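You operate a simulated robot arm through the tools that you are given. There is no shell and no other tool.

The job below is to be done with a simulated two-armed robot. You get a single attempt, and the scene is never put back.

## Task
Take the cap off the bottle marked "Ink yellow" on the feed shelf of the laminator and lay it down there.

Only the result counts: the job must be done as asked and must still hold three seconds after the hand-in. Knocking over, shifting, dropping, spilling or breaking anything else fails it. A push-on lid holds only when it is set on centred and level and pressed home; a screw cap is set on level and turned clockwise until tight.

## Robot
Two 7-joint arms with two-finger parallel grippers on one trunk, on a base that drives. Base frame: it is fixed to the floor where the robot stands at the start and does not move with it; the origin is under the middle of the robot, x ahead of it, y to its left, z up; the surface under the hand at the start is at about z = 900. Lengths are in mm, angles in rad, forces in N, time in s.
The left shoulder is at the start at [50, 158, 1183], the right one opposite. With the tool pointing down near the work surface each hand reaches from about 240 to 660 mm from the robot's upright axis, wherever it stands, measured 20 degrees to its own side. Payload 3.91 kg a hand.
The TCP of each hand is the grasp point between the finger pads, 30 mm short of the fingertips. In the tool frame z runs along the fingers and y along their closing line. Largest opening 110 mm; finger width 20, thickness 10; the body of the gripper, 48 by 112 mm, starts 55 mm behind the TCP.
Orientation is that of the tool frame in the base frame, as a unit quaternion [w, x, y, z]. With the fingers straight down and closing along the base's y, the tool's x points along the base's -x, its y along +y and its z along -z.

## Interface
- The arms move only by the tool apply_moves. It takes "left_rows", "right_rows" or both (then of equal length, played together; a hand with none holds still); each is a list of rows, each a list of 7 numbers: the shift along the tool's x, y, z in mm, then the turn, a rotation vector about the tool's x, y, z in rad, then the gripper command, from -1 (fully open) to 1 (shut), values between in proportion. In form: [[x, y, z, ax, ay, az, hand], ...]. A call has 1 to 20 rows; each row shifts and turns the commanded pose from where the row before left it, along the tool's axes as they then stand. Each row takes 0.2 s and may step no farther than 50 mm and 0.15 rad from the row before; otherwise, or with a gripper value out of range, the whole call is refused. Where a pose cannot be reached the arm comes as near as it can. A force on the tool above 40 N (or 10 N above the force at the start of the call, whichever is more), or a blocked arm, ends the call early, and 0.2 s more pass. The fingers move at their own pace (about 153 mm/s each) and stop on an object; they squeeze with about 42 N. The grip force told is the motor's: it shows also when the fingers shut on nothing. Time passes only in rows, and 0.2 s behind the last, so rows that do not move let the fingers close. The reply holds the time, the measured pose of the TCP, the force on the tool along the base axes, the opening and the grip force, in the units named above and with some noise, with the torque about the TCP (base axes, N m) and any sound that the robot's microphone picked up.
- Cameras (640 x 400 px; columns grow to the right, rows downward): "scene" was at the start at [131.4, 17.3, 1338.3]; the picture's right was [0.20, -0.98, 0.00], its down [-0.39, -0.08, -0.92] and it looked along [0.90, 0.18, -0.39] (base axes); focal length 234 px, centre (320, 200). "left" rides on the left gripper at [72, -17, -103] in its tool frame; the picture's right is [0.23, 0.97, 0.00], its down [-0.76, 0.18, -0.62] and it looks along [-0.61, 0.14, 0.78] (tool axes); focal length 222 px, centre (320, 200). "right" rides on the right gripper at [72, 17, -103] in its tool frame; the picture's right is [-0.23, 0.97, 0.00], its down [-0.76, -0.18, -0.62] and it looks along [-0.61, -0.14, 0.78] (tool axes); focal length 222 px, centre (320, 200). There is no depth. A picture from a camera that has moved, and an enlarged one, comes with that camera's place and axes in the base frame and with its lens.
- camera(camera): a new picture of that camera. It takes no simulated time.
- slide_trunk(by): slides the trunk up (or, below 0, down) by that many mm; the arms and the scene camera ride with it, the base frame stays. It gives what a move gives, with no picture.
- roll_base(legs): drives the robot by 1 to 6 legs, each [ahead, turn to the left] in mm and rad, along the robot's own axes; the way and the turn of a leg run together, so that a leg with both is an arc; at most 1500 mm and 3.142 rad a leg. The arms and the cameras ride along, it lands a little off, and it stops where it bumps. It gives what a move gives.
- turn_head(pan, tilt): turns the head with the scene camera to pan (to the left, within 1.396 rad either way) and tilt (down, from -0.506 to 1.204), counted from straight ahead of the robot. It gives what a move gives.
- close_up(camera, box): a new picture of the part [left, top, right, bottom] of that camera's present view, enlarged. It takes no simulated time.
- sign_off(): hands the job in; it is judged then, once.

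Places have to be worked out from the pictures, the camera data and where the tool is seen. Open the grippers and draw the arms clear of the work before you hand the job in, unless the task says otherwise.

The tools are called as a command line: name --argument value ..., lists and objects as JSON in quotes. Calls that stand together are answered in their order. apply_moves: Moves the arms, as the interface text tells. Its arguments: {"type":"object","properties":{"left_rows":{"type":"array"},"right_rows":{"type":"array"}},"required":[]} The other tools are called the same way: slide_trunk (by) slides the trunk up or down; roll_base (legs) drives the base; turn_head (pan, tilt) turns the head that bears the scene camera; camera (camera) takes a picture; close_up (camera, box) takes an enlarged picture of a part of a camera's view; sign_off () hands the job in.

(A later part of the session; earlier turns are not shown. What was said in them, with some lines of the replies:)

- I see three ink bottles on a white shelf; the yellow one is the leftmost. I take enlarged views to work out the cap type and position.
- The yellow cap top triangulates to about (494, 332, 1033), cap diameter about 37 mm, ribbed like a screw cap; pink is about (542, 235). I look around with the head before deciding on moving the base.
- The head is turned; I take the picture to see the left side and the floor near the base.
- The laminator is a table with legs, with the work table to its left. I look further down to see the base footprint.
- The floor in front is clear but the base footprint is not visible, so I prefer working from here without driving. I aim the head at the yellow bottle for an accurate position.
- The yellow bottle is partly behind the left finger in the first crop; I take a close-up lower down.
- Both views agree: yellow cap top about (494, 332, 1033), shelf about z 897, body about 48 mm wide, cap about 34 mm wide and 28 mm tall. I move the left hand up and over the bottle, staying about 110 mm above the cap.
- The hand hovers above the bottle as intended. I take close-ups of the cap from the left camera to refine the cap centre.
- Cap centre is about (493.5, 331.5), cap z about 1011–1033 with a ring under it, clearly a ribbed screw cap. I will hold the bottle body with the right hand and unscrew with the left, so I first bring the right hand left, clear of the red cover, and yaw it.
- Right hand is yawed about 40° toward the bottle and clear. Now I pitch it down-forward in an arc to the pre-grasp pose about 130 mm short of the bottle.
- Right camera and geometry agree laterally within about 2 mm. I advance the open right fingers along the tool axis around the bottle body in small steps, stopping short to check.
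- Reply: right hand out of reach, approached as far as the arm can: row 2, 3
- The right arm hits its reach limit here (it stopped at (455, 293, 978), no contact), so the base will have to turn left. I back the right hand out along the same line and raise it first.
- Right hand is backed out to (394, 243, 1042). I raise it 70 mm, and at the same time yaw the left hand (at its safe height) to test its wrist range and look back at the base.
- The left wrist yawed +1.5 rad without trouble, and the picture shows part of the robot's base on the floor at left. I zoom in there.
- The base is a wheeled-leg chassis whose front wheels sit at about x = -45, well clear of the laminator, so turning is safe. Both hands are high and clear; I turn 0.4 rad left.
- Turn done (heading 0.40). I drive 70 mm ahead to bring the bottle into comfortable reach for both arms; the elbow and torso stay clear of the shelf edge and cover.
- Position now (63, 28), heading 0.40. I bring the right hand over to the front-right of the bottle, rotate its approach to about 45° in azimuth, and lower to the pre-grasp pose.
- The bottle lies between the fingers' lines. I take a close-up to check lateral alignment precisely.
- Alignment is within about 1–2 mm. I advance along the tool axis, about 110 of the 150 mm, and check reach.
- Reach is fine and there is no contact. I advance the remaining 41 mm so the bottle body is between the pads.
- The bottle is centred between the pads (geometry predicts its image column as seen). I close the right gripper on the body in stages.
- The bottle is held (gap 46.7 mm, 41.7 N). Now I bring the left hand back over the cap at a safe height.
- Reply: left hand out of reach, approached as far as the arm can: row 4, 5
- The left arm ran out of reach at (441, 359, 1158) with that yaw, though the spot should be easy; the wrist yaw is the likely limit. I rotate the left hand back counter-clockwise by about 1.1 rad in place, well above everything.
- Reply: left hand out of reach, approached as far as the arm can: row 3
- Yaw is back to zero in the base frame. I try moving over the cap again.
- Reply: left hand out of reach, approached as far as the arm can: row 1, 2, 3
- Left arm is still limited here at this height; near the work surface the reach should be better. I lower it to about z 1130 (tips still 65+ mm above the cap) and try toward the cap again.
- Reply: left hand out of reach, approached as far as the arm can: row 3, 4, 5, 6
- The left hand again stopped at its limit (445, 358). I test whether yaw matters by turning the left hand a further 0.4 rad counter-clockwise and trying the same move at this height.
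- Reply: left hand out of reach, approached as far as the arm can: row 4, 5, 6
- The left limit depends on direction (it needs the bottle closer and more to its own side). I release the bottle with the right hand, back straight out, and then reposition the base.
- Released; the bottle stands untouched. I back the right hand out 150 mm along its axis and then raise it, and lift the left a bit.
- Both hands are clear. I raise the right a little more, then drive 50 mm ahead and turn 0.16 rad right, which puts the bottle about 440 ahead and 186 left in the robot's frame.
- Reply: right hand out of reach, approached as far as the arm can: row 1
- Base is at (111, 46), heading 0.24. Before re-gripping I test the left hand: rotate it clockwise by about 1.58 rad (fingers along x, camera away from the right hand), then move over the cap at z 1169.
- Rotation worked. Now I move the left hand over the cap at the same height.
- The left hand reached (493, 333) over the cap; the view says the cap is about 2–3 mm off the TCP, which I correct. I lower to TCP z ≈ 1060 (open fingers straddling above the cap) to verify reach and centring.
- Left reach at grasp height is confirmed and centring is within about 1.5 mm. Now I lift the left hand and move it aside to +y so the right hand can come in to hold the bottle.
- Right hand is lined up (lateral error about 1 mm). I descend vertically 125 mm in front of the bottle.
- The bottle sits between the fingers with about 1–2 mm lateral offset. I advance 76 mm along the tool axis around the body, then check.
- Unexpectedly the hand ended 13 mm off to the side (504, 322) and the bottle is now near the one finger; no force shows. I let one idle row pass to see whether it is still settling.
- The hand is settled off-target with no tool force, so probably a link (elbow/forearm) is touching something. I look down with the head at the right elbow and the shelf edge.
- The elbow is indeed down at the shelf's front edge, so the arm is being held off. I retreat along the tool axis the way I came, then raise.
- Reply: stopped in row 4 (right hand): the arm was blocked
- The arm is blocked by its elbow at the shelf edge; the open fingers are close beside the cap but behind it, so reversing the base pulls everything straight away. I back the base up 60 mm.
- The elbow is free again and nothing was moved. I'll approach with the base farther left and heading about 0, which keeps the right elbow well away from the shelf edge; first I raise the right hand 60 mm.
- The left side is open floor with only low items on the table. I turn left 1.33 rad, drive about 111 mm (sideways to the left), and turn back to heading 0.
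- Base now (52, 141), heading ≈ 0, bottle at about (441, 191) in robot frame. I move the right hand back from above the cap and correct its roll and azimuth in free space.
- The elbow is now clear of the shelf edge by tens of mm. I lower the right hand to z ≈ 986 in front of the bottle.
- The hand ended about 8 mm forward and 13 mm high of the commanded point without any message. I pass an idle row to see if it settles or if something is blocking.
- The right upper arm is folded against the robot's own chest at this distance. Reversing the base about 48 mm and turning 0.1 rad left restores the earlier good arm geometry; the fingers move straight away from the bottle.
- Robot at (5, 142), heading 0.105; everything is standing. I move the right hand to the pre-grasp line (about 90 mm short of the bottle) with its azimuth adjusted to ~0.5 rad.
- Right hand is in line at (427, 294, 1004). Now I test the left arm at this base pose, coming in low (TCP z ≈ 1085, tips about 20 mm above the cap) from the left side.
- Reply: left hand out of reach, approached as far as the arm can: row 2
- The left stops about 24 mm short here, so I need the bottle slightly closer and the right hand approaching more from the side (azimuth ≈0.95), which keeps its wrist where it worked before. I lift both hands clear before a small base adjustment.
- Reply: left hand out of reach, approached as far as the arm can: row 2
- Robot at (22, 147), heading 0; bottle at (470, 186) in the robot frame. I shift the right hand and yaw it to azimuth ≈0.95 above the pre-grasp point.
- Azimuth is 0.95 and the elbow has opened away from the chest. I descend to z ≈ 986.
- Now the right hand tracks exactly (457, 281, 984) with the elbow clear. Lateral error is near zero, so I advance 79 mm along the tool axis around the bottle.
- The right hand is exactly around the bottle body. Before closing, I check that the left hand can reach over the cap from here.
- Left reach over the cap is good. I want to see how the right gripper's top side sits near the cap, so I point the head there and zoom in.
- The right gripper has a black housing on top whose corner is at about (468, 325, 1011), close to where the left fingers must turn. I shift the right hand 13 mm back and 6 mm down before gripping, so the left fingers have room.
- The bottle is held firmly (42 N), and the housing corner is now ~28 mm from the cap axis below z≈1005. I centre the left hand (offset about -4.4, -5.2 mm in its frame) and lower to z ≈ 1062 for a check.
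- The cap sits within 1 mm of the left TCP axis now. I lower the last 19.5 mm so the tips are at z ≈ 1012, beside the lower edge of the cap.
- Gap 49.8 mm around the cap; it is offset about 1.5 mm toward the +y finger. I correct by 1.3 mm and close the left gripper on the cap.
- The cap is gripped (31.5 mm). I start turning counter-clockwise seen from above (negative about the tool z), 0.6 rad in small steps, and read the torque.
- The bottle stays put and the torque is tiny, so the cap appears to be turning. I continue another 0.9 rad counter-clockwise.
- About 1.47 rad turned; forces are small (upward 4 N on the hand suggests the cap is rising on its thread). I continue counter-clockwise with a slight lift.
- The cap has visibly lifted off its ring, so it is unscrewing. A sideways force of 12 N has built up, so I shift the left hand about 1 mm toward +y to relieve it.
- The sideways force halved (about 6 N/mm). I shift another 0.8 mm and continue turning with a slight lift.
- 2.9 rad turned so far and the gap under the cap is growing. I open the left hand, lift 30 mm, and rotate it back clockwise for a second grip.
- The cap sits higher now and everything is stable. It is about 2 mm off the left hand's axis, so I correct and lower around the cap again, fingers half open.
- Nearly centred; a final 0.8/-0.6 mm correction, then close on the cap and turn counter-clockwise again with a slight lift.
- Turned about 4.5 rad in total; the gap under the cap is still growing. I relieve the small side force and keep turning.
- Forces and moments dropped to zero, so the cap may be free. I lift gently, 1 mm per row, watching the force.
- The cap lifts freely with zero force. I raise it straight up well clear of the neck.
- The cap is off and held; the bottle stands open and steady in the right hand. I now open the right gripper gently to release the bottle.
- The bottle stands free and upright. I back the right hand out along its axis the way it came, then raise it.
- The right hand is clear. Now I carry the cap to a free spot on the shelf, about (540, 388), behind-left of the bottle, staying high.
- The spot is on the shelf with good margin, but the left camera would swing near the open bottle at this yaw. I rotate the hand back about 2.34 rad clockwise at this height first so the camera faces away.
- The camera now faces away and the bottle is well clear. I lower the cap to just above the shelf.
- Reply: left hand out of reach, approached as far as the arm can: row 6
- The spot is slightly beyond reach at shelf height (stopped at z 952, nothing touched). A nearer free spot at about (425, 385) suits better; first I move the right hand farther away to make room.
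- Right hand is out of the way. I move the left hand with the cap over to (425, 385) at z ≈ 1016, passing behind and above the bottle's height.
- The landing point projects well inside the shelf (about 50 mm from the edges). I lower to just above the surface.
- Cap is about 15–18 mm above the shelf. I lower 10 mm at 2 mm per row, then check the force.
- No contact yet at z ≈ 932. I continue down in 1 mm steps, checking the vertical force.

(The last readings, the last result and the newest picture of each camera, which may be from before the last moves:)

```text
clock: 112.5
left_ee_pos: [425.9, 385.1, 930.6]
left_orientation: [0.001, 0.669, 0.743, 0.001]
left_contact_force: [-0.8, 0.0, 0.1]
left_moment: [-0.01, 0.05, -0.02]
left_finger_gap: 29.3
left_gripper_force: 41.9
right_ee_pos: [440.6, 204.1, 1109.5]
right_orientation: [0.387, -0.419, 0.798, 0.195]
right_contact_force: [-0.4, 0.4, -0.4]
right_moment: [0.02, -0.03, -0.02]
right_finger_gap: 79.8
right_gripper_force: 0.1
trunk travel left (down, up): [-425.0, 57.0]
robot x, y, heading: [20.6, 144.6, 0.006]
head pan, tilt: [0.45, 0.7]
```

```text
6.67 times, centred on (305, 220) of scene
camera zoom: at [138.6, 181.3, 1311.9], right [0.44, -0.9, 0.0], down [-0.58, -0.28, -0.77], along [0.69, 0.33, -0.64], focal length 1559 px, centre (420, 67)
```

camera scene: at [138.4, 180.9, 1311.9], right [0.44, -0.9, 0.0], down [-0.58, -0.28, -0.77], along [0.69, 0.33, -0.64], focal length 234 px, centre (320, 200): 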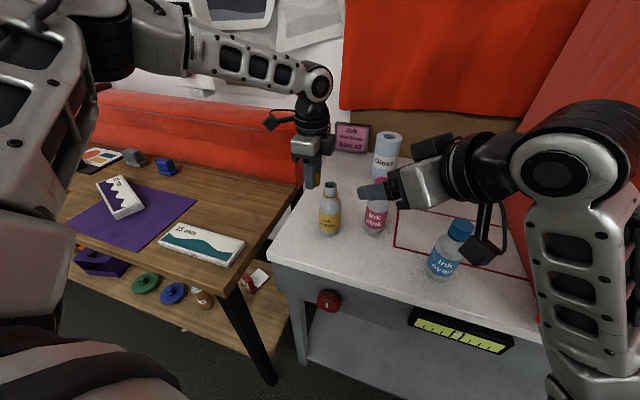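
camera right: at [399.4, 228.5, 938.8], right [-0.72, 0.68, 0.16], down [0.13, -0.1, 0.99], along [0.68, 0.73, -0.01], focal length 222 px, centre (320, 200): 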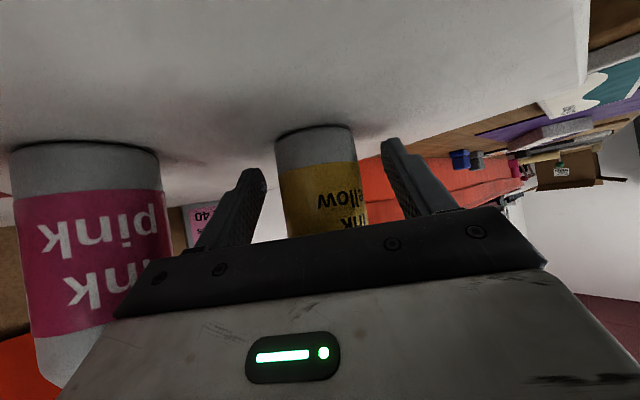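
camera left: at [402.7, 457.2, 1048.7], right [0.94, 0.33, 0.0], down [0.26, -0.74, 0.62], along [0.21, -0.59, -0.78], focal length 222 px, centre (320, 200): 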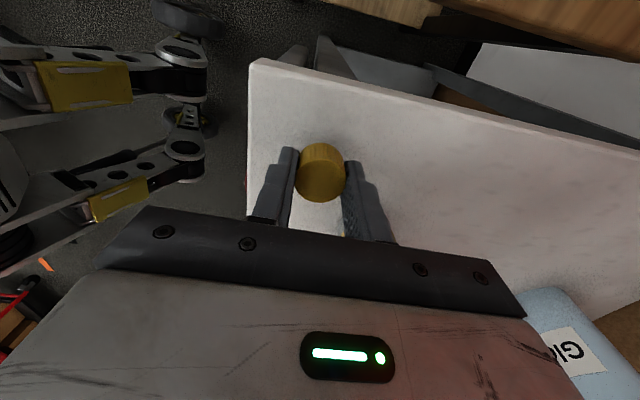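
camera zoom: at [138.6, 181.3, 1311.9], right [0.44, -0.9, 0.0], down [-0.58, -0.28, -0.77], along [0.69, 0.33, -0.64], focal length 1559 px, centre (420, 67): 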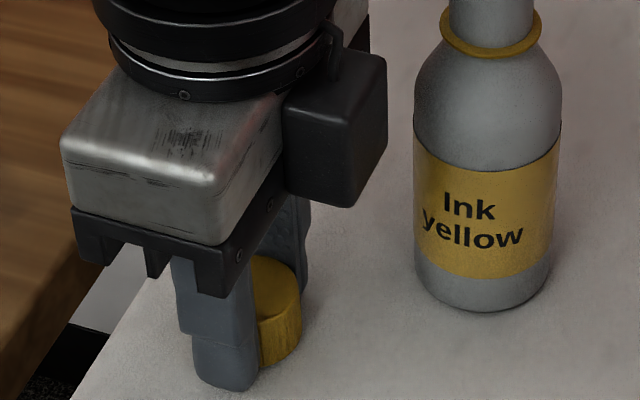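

Still no contact; the cap is just above the surface. I continue in 1 mm steps.

apply_moves --left_rows '[[0, 0, 1, 0, 0, 0, 1]]'

apply_moves --left_rows '[[0, 0, 1, 0, 0, 0, 1]]'

apply_moves --left_rows '[[0, 0, 1, 0, 0, 0, 1]]'

```text
clock: 112.9
left_ee_pos: [426.1, 385.6, 930.0]
left_orientation: [0.001, 0.669, 0.743, 0.002]
left_contact_force: [-1.5, 2.8, 9.3]
left_moment: [-0.04, 0.27, -0.01]
left_finger_gap: 29.3
left_gripper_force: 42.0
right_ee_pos: [438.9, 204.4, 1110.0]
right_orientation: [0.386, -0.419, 0.798, 0.195]
right_contact_force: [0.1, 0.4, 0.2]
right_moment: [0.01, -0.02, 0.0]
right_finger_gap: 79.9
right_gripper_force: 0.1
trunk travel left (down, up): [-425.0, 57.0]
robot x, y, heading: [24.2, 144.4, 0.003]
head pan, tilt: [0.45, 0.7]
```

```text
clock: 113.3
left_ee_pos: [426.8, 383.9, 930.0]
left_orientation: [0.001, 0.669, 0.743, 0.003]
left_contact_force: [-1.3, 5.3, 22.7]
left_moment: [0.08, 0.52, -0.15]
left_finger_gap: 29.3
left_gripper_force: 41.6
right_ee_pos: [438.4, 204.0, 1111.5]
right_orientation: [0.387, -0.419, 0.798, 0.194]
right_contact_force: [-0.5, 0.2, 0.9]
right_moment: [0.02, 0.0, 0.03]
right_finger_gap: 79.8
right_gripper_force: 0.0
trunk travel left (down, up): [-425.0, 57.0]
robot x, y, heading: [20.0, 140.4, 0.005]
head pan, tilt: [0.45, 0.7]
```

```text
clock: 113.7
left_ee_pos: [426.8, 384.8, 929.8]
left_orientation: [0.002, 0.67, 0.743, 0.003]
left_contact_force: [-1.7, 9.3, 38.0]
left_moment: [0.09, 0.8, -0.19]
left_finger_gap: 29.7
left_gripper_force: 42.3
right_ee_pos: [438.1, 204.3, 1112.0]
right_orientation: [0.388, -0.419, 0.798, 0.194]
right_contact_force: [0.0, 0.0, 0.0]
right_moment: [0.05, 0.0, 0.04]
right_finger_gap: 79.6
right_gripper_force: 0.0
trunk travel left (down, up): [-425.0, 57.0]
robot x, y, heading: [21.2, 143.9, -0.001]
head pan, tilt: [0.45, 0.7]
```

Contact at z ≈ 930; pressing has reached 38 N, so I raise 2.3 mm to relieve it before letting go.

apply_moves --left_rows '[[0, 0, -1.2, 0, 0, 0, 1], [0, 0, -1.1, 0, 0, 0, 1]]'

close_up --camera "scene" --box '[270, 190, 340, 250]'

close_up --camera "left" --box '[220, 110, 420, 235]'

```text
clock: 114.3
left_ee_pos: [425.9, 385.0, 930.1]
left_orientation: [0.001, 0.669, 0.743, 0.001]
left_contact_force: [3.1, 6.5, 23.4]
left_moment: [0.1, 0.35, -0.05]
left_finger_gap: 29.5
left_gripper_force: 41.8
right_ee_pos: [439.9, 204.1, 1110.0]
right_orientation: [0.387, -0.419, 0.798, 0.194]
right_contact_force: [0.7, 0.0, -0.9]
right_moment: [-0.01, -0.01, -0.03]
right_finger_gap: 79.8
right_gripper_force: 0.1
trunk travel left (down, up): [-425.0, 57.0]
robot x, y, heading: [22.3, 143.9, 0.002]
head pan, tilt: [0.45, 0.7]
```

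```text
6.67 times, centred on (305, 220) of scene
camera zoom: at [137.6, 181.0, 1311.9], right [0.44, -0.9, 0.0], down [-0.58, -0.28, -0.77], along [0.69, 0.33, -0.64], focal length 1559 px, centre (420, 67)
```

zoom: 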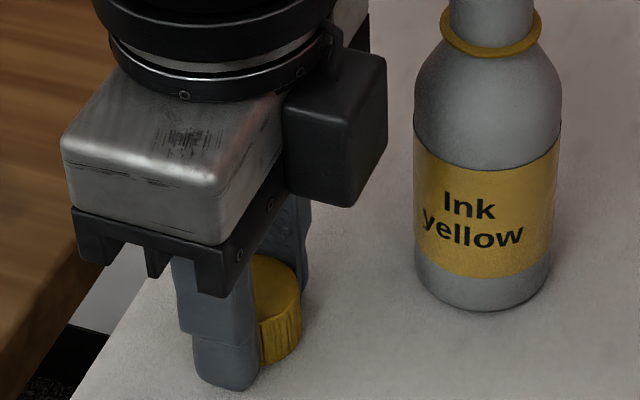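

```text
3.20 times, centred on (320, 172) of left
camera zoom: at [402.4, 456.3, 1033.2], right [0.94, 0.33, 0.0], down [0.25, -0.74, 0.62], along [0.21, -0.59, -0.78], focal length 711 px, centre (320, 288)
```

zoom: 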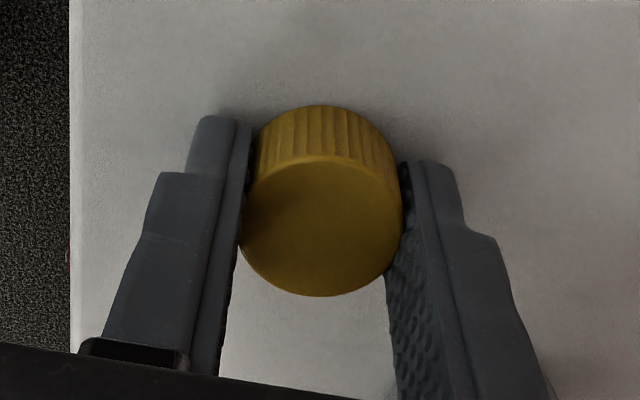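

Still 23 N; I raise another 1.4 mm in small steps.

apply_moves --left_rows '[[0, 0, -0.7, 0, 0, 0, 1], [0, 0, -0.7, 0, 0, 0, 1], [0, 0, 0, 0, 0, 0, 1]]'

```text
clock: 115.1
left_ee_pos: [424.1, 384.0, 930.6]
left_orientation: [0.0, 0.669, 0.743, -0.001]
left_contact_force: [3.0, 0.8, 4.5]
left_moment: [0.02, -0.22, 0.03]
left_finger_gap: 29.5
left_gripper_force: 42.0
right_ee_pos: [440.2, 204.0, 1110.4]
right_orientation: [0.387, -0.418, 0.798, 0.194]
right_contact_force: [0.1, 0.0, -0.6]
right_moment: [-0.02, 0.0, 0.0]
right_finger_gap: 79.8
right_gripper_force: 0.0
trunk travel left (down, up): [-425.0, 57.0]
robot x, y, heading: [21.3, 147.8, 0.001]
head pan, tilt: [0.45, 0.7]
```

Down to 4.5 N: the cap rests on the shelf. I open the left fingers gradually.

apply_moves --left_rows '[[0, 0, 0, 0, 0, 0, 0.42], [0, 0, 0, 0, 0, 0, 0.36], [0, 0, 0, 0, 0, 0, 0.25], [0, 0, 0, 0, 0, 0, 0.1], [0, 0, 0, 0, 0, 0, 0.0], [0, 0, 0, 0, 0, 0, 0.0]]'

close_up --camera "left" --box '[220, 110, 420, 235]'

close_up --camera "scene" --box '[270, 190, 340, 250]'

```text
clock: 116.5
left_ee_pos: [426.1, 385.2, 931.5]
left_orientation: [0.0, 0.669, 0.743, 0.001]
left_contact_force: [0.4, 0.1, 0.1]
left_moment: [0.01, 0.02, -0.02]
left_finger_gap: 54.7
left_gripper_force: 0.1
right_ee_pos: [438.7, 203.6, 1109.9]
right_orientation: [0.386, -0.42, 0.798, 0.195]
right_contact_force: [1.3, -0.3, 0.8]
right_moment: [0.03, 0.01, 0.04]
right_finger_gap: 79.7
right_gripper_force: 0.0
trunk travel left (down, up): [-425.0, 57.0]
robot x, y, heading: [23.4, 144.1, 0.001]
head pan, tilt: [0.45, 0.7]
```

```text
3.20 times, centred on (320, 172) of left
camera zoom: at [402.6, 456.3, 1034.2], right [0.94, 0.33, 0.0], down [0.26, -0.74, 0.62], along [0.21, -0.59, -0.78], focal length 711 px, centre (320, 288)
```

zoom: 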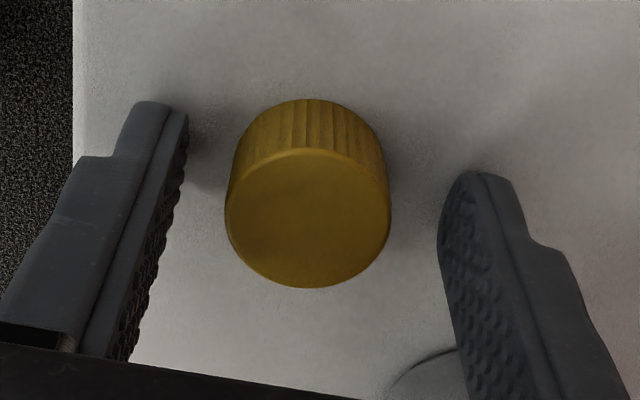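

```text
6.67 times, centred on (305, 220) of scene
camera zoom: at [138.7, 181.3, 1311.9], right [0.44, -0.9, 0.0], down [-0.58, -0.28, -0.76], along [0.69, 0.33, -0.64], focal length 1559 px, centre (420, 67)
```

zoom: 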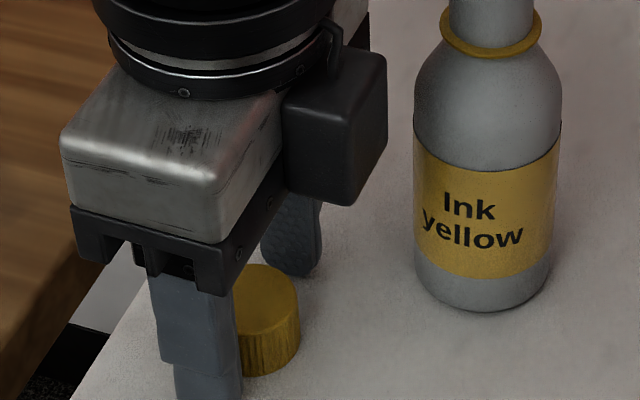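

The cap stands flat on the shelf, free of the fingers. I raise the left hand straight up.

apply_moves --left_rows '[[0, 0, -10, 0, 0, 0, 0.0], [0, 0, -20, 0, 0, 0, 0.0], [0, 0, -30, 0, 0, 0, 0.0], [0, 0, -40, 0, 0, 0, 0.0], [0, 0, -40, 0, 0, 0, 0.0], [0, 0, -40, 0, 0, 0, 0.0]]'

camera --camera "left"

camera --camera "scene"

```text
clock: 117.9
left_ee_pos: [425.7, 385.1, 1110.1]
left_orientation: [-0.001, 0.67, 0.743, 0.0]
left_contact_force: [-0.3, 0.3, 0.8]
left_moment: [0.0, 0.02, 0.0]
left_finger_gap: 54.9
left_gripper_force: 0.1
right_ee_pos: [439.8, 203.5, 1109.9]
right_orientation: [0.387, -0.419, 0.798, 0.195]
right_contact_force: [0.1, -0.8, -0.2]
right_moment: [0.0, 0.01, 0.01]
right_finger_gap: 79.8
right_gripper_force: 0.0
trunk travel left (down, up): [-425.0, 57.0]
robot x, y, heading: [21.2, 146.4, 0.003]
head pan, tilt: [0.45, 0.7]
```

```text
taken
camera left: at [401.9, 456.7, 1214.1], right [0.94, 0.33, 0.0], down [0.26, -0.74, 0.62], along [0.2, -0.59, -0.78], focal length 222 px, centre (320, 200)
```

left: 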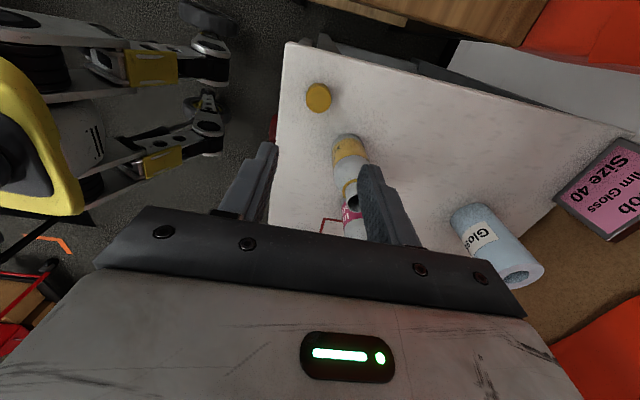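

```text
taken
camera scene: at [138.4, 181.1, 1311.9], right [0.44, -0.9, 0.0], down [-0.58, -0.28, -0.77], along [0.69, 0.33, -0.64], focal length 234 px, centre (320, 200)
```

scene: 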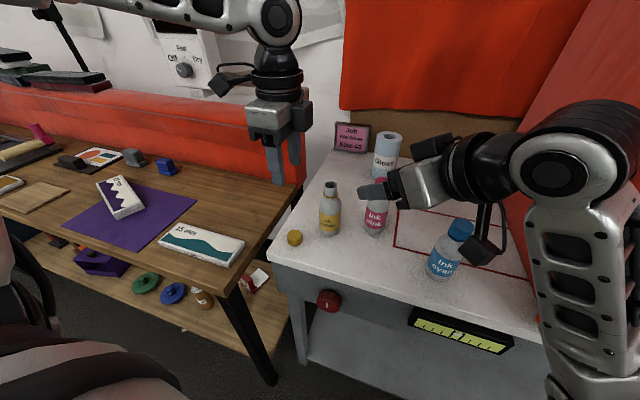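

The cap lies on the shelf near the front-left corner and all bottles are upright. I open both grippers fully and then back the base up to draw the arms clear.

apply_moves --left_rows '[[0, 0, -10, 0, 0, 0, -1], [0, 0, 0, 0, 0, 0, -1]]' --right_rows '[[0, 0, 0, 0, 0, 0, -1], [0, 0, 0, 0, 0, 0, -1]]'

roll_base --legs '[[-130, 0]]'

camera --camera "scene"

close_up --camera "scene" --box '[250, 130, 500, 290]'

```text
clock: 118.5
left_ee_pos: [426.0, 385.4, 1119.4]
left_orientation: [0.001, 0.669, 0.743, 0.001]
left_contact_force: [-0.1, 0.1, -0.5]
left_moment: [-0.02, 0.0, 0.02]
left_finger_gap: 109.9
left_gripper_force: 0.1
right_ee_pos: [439.8, 204.9, 1110.0]
right_orientation: [0.386, -0.419, 0.798, 0.194]
right_contact_force: [0.1, 0.1, -0.4]
right_moment: [0.03, 0.01, 0.02]
right_finger_gap: 110.0
right_gripper_force: 0.0
trunk travel left (down, up): [-425.0, 57.0]
robot x, y, heading: [22.2, 148.1, 0.003]
head pan, tilt: [0.45, 0.7]
```

```text
clock: 119.8
left_ee_pos: [297.1, 385.1, 1121.2]
left_orientation: [0.001, 0.669, 0.744, 0.001]
left_contact_force: [0.7, 0.2, -0.5]
left_moment: [0.02, -0.05, -0.01]
left_finger_gap: 110.1
left_gripper_force: 0.0
right_ee_pos: [310.1, 204.5, 1110.1]
right_orientation: [0.387, -0.419, 0.798, 0.195]
right_contact_force: [-0.8, -0.1, 0.2]
right_moment: [0.01, 0.01, -0.05]
right_finger_gap: 110.0
right_gripper_force: 0.1
trunk travel left (down, up): [-425.0, 57.0]
robot x, y, heading: [-110.5, 142.5, 0.002]
head pan, tilt: [0.45, 0.7]
```

```text
taken
camera scene: at [9.4, 181.1, 1312.0], right [0.44, -0.9, 0.0], down [-0.58, -0.28, -0.77], along [0.69, 0.33, -0.64], focal length 234 px, centre (320, 200)
```

scene: 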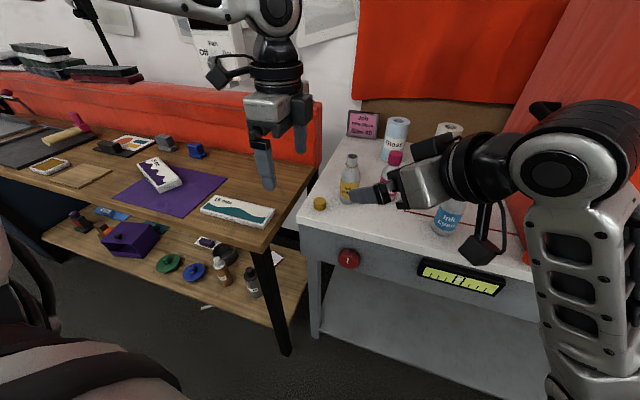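

```text
2.50 times, centred on (375, 210) of scene
camera zoom: at [9.4, 181.1, 1312.0], right [0.44, -0.9, 0.0], down [-0.58, -0.28, -0.77], along [0.69, 0.33, -0.64], focal length 584 px, centre (182, 175)
```

zoom: 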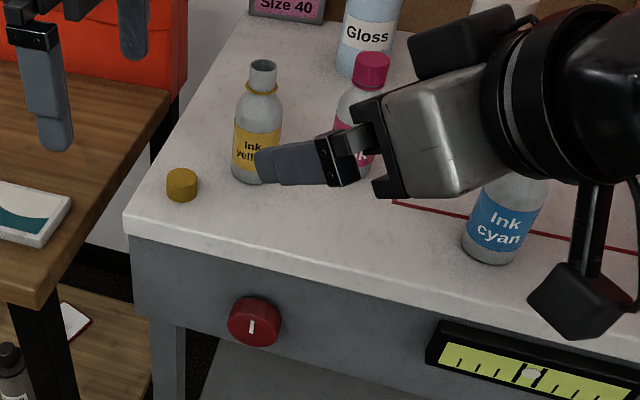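

The yellow bottle stands open and upright, its cap lies flat on the feed shelf, the other items are undisturbed, and both arms are open and clear. I hand the job in.

sign_off

```text
The job is handed in.
```

The cap is off the "Ink yellow" bottle and lying flat on the laminator's feed shelf, near the front-left corner. I handed the job in with the bottle standing upright and open.

- **How it came off:** It was a screw cap. The right hand held the bottle while the left hand turned the cap counter-clockwise, about 5.2 rad in two grips, until it lifted freely.
- **Base moves:** I had to reposition the base several times so that both arms could reach. On one try the right arm was blocked with its elbow close to the shelf's front edge and the robot's own chest. I backed away from that, and the pictures showed nothing moved.
- **State at the end:** In the last pictures the pink and cyan bottles, the rolls and the sign look undisturbed. Both grippers are open, and I backed the base up about 130 mm to draw the arms away from the shelf.
- **Setting the cap down:** The hand pressed down with up to 38 N for a moment. I eased that off before letting go, and the cap looked undamaged.
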